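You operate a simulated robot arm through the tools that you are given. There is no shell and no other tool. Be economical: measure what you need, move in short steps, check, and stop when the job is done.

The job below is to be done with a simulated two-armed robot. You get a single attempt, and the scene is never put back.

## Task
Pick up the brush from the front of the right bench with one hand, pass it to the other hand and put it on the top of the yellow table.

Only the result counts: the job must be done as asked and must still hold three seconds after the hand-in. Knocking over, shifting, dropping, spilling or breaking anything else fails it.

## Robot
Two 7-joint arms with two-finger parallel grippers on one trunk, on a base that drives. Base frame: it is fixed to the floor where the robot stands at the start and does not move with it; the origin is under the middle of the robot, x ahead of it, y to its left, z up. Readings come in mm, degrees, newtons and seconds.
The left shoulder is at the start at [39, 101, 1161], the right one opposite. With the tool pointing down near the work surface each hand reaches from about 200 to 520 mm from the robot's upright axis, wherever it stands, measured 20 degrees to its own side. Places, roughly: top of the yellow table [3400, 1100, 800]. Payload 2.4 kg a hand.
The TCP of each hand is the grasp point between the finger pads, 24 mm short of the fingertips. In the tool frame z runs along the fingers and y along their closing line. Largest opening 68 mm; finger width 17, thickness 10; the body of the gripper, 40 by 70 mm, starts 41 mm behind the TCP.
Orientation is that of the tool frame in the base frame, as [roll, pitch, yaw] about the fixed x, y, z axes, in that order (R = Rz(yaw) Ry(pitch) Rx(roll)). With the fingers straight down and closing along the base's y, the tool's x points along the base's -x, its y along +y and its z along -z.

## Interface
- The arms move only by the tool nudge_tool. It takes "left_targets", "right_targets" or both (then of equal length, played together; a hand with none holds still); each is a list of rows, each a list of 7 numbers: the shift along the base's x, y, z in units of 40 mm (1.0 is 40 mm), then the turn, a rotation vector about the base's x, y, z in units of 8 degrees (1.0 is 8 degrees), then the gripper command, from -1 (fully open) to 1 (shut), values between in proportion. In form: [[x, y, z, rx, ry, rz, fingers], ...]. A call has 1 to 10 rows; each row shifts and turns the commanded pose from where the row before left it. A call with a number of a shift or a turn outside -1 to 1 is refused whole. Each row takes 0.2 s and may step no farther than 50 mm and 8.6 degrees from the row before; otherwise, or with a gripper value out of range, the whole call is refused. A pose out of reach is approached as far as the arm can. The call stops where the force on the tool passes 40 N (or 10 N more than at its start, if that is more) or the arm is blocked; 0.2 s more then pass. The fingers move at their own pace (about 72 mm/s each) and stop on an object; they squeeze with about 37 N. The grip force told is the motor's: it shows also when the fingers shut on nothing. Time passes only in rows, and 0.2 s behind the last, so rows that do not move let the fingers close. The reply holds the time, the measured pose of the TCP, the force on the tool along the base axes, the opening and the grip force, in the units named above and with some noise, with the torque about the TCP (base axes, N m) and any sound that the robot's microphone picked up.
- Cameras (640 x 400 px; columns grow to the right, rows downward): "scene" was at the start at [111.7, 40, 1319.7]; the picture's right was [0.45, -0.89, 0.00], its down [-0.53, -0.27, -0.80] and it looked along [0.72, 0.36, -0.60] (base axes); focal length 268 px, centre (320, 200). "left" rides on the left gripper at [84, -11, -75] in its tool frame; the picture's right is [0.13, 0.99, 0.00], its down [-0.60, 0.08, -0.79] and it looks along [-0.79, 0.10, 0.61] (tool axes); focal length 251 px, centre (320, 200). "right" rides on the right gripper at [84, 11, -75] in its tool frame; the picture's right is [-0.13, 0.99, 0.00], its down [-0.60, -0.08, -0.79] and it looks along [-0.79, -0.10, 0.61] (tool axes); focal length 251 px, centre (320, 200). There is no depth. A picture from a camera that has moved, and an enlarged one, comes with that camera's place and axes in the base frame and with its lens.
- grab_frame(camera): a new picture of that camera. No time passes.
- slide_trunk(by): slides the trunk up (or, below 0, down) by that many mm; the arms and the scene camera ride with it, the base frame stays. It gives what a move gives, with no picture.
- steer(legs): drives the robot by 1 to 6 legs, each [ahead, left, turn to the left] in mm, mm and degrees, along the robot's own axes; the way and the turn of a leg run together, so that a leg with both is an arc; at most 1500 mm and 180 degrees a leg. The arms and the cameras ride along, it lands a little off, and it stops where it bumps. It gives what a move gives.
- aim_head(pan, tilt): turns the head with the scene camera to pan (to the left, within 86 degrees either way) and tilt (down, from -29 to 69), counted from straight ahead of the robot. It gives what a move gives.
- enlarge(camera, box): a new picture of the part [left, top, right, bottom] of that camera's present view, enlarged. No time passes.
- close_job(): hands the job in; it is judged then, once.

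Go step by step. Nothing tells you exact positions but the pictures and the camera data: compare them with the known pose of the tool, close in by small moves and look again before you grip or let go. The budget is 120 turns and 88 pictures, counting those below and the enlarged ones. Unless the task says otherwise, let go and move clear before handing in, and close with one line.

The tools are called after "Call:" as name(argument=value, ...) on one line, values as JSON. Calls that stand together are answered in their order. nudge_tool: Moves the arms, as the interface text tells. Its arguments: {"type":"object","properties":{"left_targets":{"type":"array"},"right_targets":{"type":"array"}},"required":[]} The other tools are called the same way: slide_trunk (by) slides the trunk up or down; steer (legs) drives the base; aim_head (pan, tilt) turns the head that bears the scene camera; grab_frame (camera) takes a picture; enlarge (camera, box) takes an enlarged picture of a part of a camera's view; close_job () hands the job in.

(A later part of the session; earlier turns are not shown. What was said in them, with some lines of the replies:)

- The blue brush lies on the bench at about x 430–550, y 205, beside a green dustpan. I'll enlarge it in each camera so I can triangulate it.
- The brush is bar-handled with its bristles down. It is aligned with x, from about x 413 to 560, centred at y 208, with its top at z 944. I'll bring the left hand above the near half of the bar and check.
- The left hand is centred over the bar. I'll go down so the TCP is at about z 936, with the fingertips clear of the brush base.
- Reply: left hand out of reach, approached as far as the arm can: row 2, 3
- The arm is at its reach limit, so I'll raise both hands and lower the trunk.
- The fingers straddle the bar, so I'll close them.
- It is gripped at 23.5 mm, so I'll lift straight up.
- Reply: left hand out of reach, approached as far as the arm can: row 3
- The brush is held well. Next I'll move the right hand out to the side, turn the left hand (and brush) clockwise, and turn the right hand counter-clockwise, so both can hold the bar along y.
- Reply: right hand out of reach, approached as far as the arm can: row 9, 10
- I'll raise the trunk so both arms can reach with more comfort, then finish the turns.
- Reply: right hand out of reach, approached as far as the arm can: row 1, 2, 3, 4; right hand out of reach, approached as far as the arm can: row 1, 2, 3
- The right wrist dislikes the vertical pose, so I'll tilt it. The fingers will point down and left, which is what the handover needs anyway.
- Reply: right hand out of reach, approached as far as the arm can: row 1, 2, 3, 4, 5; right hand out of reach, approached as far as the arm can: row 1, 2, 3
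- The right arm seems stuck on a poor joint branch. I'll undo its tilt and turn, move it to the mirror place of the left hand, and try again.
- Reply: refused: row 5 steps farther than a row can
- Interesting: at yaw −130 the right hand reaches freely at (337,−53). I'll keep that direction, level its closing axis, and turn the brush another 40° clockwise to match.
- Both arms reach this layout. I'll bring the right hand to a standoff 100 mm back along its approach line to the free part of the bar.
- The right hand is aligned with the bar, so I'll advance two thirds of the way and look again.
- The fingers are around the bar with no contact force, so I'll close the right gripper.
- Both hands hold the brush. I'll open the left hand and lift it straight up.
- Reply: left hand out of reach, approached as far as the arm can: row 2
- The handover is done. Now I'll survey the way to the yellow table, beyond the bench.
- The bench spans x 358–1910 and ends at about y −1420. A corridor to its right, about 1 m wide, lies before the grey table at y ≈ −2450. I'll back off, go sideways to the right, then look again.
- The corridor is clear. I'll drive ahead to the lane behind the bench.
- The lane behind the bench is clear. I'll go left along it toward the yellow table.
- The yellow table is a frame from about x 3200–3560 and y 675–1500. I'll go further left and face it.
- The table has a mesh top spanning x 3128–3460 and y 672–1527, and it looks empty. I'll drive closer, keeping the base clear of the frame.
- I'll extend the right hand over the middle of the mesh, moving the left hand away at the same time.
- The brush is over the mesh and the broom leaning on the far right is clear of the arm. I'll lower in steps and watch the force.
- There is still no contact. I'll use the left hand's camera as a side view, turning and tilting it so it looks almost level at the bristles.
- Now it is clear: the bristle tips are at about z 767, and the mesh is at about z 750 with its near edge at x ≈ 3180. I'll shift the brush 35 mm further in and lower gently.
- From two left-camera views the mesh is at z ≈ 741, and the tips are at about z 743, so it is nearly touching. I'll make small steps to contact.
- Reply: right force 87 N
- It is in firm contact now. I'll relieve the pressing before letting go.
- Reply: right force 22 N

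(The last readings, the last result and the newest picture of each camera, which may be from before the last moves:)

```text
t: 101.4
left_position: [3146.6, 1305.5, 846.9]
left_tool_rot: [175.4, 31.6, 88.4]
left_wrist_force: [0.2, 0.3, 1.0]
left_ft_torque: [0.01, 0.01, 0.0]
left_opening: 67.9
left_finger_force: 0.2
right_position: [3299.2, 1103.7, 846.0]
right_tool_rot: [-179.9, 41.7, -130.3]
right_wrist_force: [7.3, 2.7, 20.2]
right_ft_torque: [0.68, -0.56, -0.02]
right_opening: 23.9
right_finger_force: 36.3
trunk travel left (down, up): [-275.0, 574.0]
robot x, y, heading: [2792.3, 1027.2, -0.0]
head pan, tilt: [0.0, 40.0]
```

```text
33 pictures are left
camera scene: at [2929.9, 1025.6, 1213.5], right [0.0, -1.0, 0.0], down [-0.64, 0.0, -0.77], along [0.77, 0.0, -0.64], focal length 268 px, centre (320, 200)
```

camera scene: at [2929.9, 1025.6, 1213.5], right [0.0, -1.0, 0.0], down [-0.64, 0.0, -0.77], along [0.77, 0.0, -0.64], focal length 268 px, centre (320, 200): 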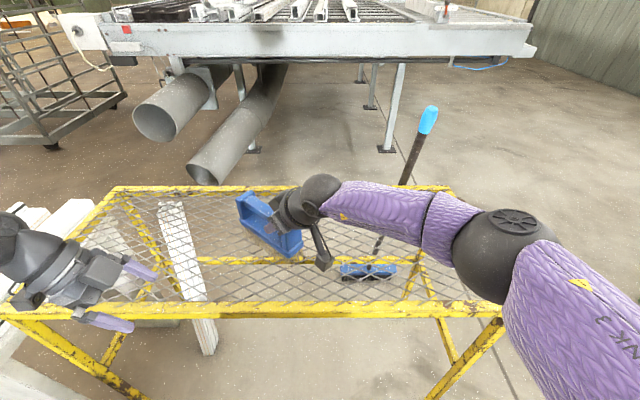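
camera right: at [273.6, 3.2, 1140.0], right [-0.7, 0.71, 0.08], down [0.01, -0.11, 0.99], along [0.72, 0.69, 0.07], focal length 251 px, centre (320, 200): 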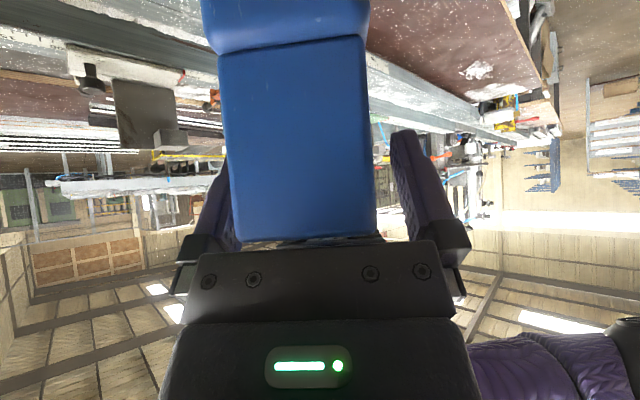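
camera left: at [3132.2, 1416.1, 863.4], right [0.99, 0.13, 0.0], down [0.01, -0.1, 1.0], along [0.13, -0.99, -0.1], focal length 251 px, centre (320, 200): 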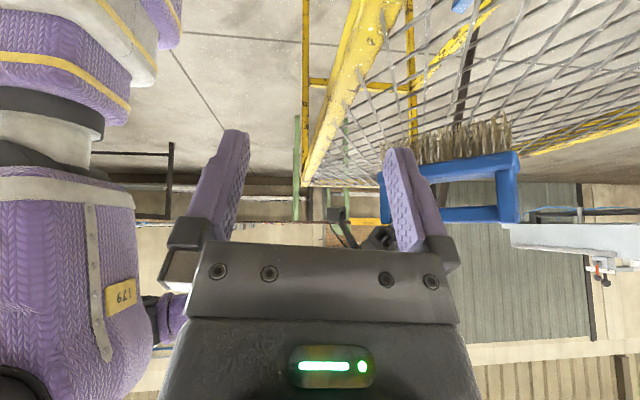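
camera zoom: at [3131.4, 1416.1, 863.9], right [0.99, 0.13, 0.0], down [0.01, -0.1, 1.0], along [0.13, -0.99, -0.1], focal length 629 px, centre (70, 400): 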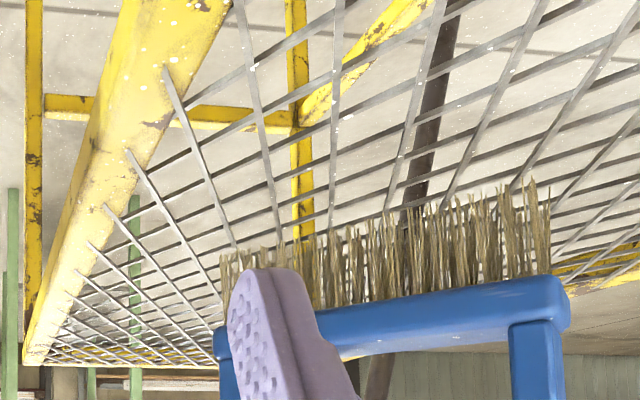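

Call:
nudge_tool(right_targets=[[0, 0, 0.04, 0, 0, 0, 1], [0, 0, 0, 0, 0, 0, 1]])

```text
t: 102.0
left_position: [3145.4, 1305.4, 844.8]
left_tool_rot: [175.4, 31.8, 88.5]
left_wrist_force: [-0.5, 0.2, 0.5]
left_ft_torque: [0.03, -0.02, 0.0]
left_opening: 68.2
left_finger_force: 0.1
right_position: [3299.5, 1104.0, 846.6]
right_tool_rot: [179.9, 41.4, -130.5]
right_wrist_force: [0.0, 1.8, 3.0]
right_ft_torque: [0.59, -0.33, 0.08]
right_opening: 24.0
right_finger_force: 36.5
trunk travel left (down, up): [-275.0, 574.0]
robot x, y, heading: [2789.4, 1028.8, -0.3]
head pan, tilt: [0.0, 40.0]
```

It is resting lightly (3 N). I'll open the right hand slowly to full.

Call:
nudge_tool(right_targets=[[0, 0, 0, 0, 0, 0, 0.2], [0, 0, 0, 0, 0, 0, -0.2], [0, 0, 0, 0, 0, 0, -1], [0, 0, 0, 0, 0, 0, -1], [0, 0, 0, 0, 0, 0, -1]])

Call:
enlarge(camera="scene", box=[210, 160, 370, 280])

Call:
grab_frame(camera="right")

```text
t: 103.2
left_position: [3146.1, 1305.5, 846.6]
left_tool_rot: [175.4, 31.7, 88.6]
left_wrist_force: [-0.4, 0.3, 0.2]
left_ft_torque: [0.04, 0.01, 0.01]
left_opening: 68.1
left_finger_force: 0.0
right_position: [3300.3, 1102.6, 847.5]
right_tool_rot: [180.0, 41.8, -130.4]
right_wrist_force: [0.2, -0.1, 0.2]
right_ft_torque: [-0.01, 0.05, 0.06]
right_opening: 68.0
right_finger_force: 0.0
trunk travel left (down, up): [-275.0, 574.0]
robot x, y, heading: [2791.7, 1024.8, -0.2]
head pan, tilt: [0.0, 40.0]
```

```text
3.33 times, centred on (290, 220) of scene
camera zoom: at [2930.6, 1025.6, 1213.5], right [-0.01, -1.0, 0.0], down [-0.64, 0.0, -0.77], along [0.77, 0.0, -0.64], focal length 892 px, centre (420, 133)
```

zoom: 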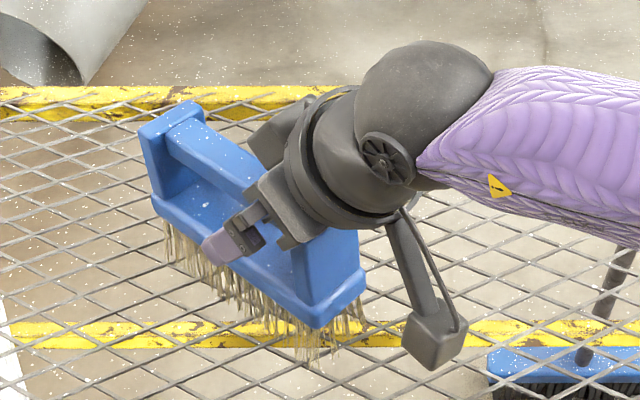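

```text
31 pictures are left
camera right: at [3219.5, 1025.8, 847.5], right [-0.69, 0.72, 0.09], down [0.01, -0.11, 0.99], along [0.72, 0.69, 0.07], focal length 251 px, centre (320, 200)
```

right: 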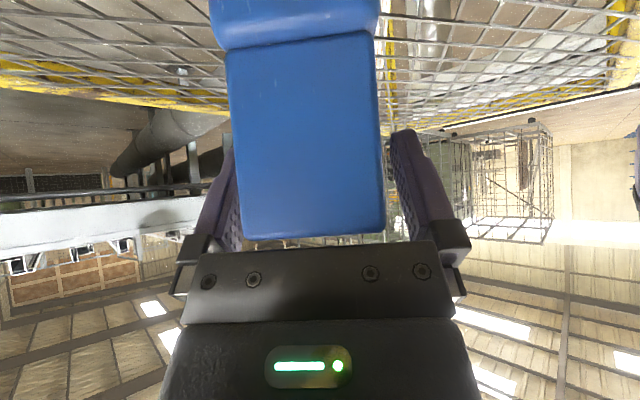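

The brush stands on its own. I'll retreat the right hand backward along its approach line.

Call:
nudge_tool(right_targets=[[-0.13, -0.15, 0.23, 0, 0, 0, -1], [-0.21, -0.25, 0.37, 0, 0, 0, -1], [-0.34, -0.4, 0.6, 0, 0, 0, -1], [-0.4, -0.45, 0.7, 0, 0, 0, -1], [-0.4, -0.45, 0.7, 0, 0, 0, -1], [-0.4, 0, 0.8, 0, 0, 0, -1], [0, 0, 0, 0, 0, 0, -1]])

Call:
grab_frame(camera="scene")

Call:
enlarge(camera="left", box=[300, 40, 540, 240])

```text
t: 104.8
left_position: [3145.7, 1305.5, 847.2]
left_tool_rot: [175.2, 31.6, 88.5]
left_wrist_force: [-0.1, -0.9, 1.2]
left_ft_torque: [0.01, -0.02, 0.02]
left_opening: 67.9
left_finger_force: 0.1
right_position: [3226.7, 1035.7, 983.5]
right_tool_rot: [-179.9, 41.8, -130.4]
right_wrist_force: [0.9, 0.0, -0.8]
right_ft_torque: [0.02, 0.03, 0.02]
right_opening: 68.3
right_finger_force: 0.2
trunk travel left (down, up): [-275.0, 574.0]
robot x, y, heading: [2798.8, 1026.4, -0.2]
head pan, tilt: [0.0, 40.0]
```

```text
30 pictures are left
camera scene: at [2930.5, 1025.6, 1213.5], right [-0.01, -1.0, 0.0], down [-0.64, 0.0, -0.77], along [0.77, 0.0, -0.64], focal length 268 px, centre (320, 200)
```

scene: 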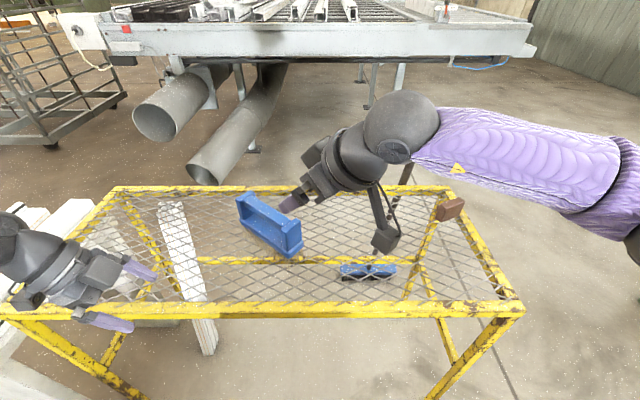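

```text
2.00 times, centred on (420, 140) of left
camera zoom: at [3131.9, 1416.0, 863.8], right [0.99, 0.13, 0.0], down [0.01, -0.1, 1.0], along [0.13, -0.99, -0.1], focal length 503 px, centre (120, 320)
```

zoom: 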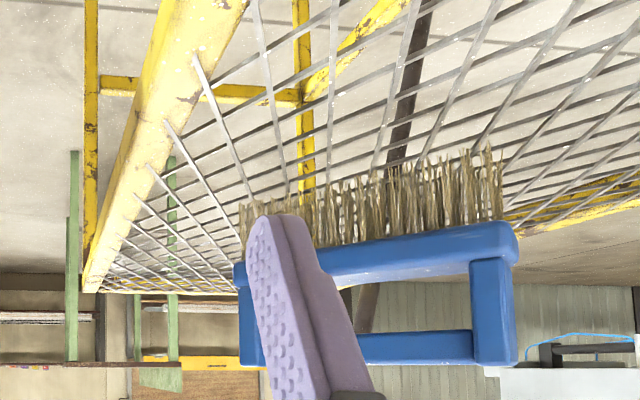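

The brush stands upright on the mesh, away from both hands. I'll raise both hands straight up and take a last look.

Call:
nudge_tool(left_targets=[[0, 0, 0.7, 0, 0, 0, -1], [0, 0, 0.9, 0, 0, 0, -1], [0, 0, 0.9, 0, 0, 0, -1], [0, 0, 0.9, 0, 0, 0, -1], [0, 0, 0, 0, 0, 0, -1]], right_targets=[[-0.8, 0, 0.5, 0, 0, 0, -1], [-0.8, 0, 0.5, 0, 0, 0, -1], [-0.5, 0, 0.5, 0, 0, 0, -1], [0, 0, 0, 0, 0, 0, -1], [0, 0, 0, 0, 0, 0, -1]])

Call:
grab_frame(camera="scene")

```text
t: 106.0
left_position: [3147.2, 1304.8, 983.6]
left_tool_rot: [175.3, 31.8, 88.5]
left_wrist_force: [-0.5, -0.1, -0.3]
left_ft_torque: [0.02, -0.01, -0.02]
left_opening: 67.9
left_finger_force: 0.0
right_position: [3141.8, 1037.2, 1045.5]
right_tool_rot: [-179.9, 41.6, -130.4]
right_wrist_force: [0.0, -0.4, 1.1]
right_ft_torque: [-0.01, 0.03, 0.02]
right_opening: 68.0
right_finger_force: 0.1
trunk travel left (down, up): [-275.0, 574.0]
robot x, y, heading: [2792.3, 1025.9, -0.1]
head pan, tilt: [0.0, 40.0]
```

```text
28 pictures are left
camera scene: at [2930.6, 1025.5, 1213.5], right [-0.01, -1.0, 0.0], down [-0.64, 0.0, -0.77], along [0.77, 0.0, -0.64], focal length 268 px, centre (320, 200)
```

scene: 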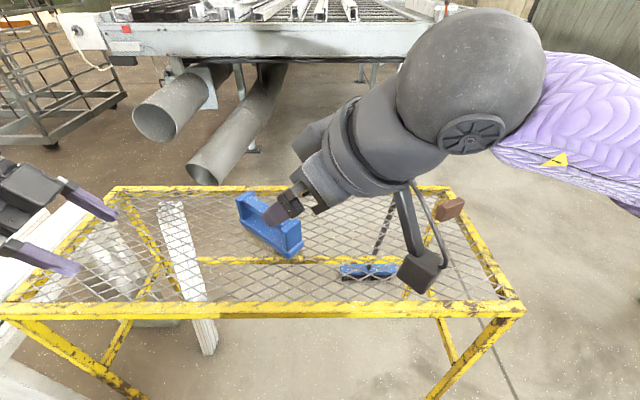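

The brush stands still on the yellow table's top, both hands are clear, and nothing else has moved. I'm handing in.

Call:
close_job()

```text
The job is handed in.
```

I picked up the brush with the left hand, passed it to the right hand, and set it upright on the mesh top of the yellow table. While setting it down I pressed briefly at about 80 N, then eased off before letting go. The table didn't visibly shift in the pictures, and I saw nothing else knocked or moved.
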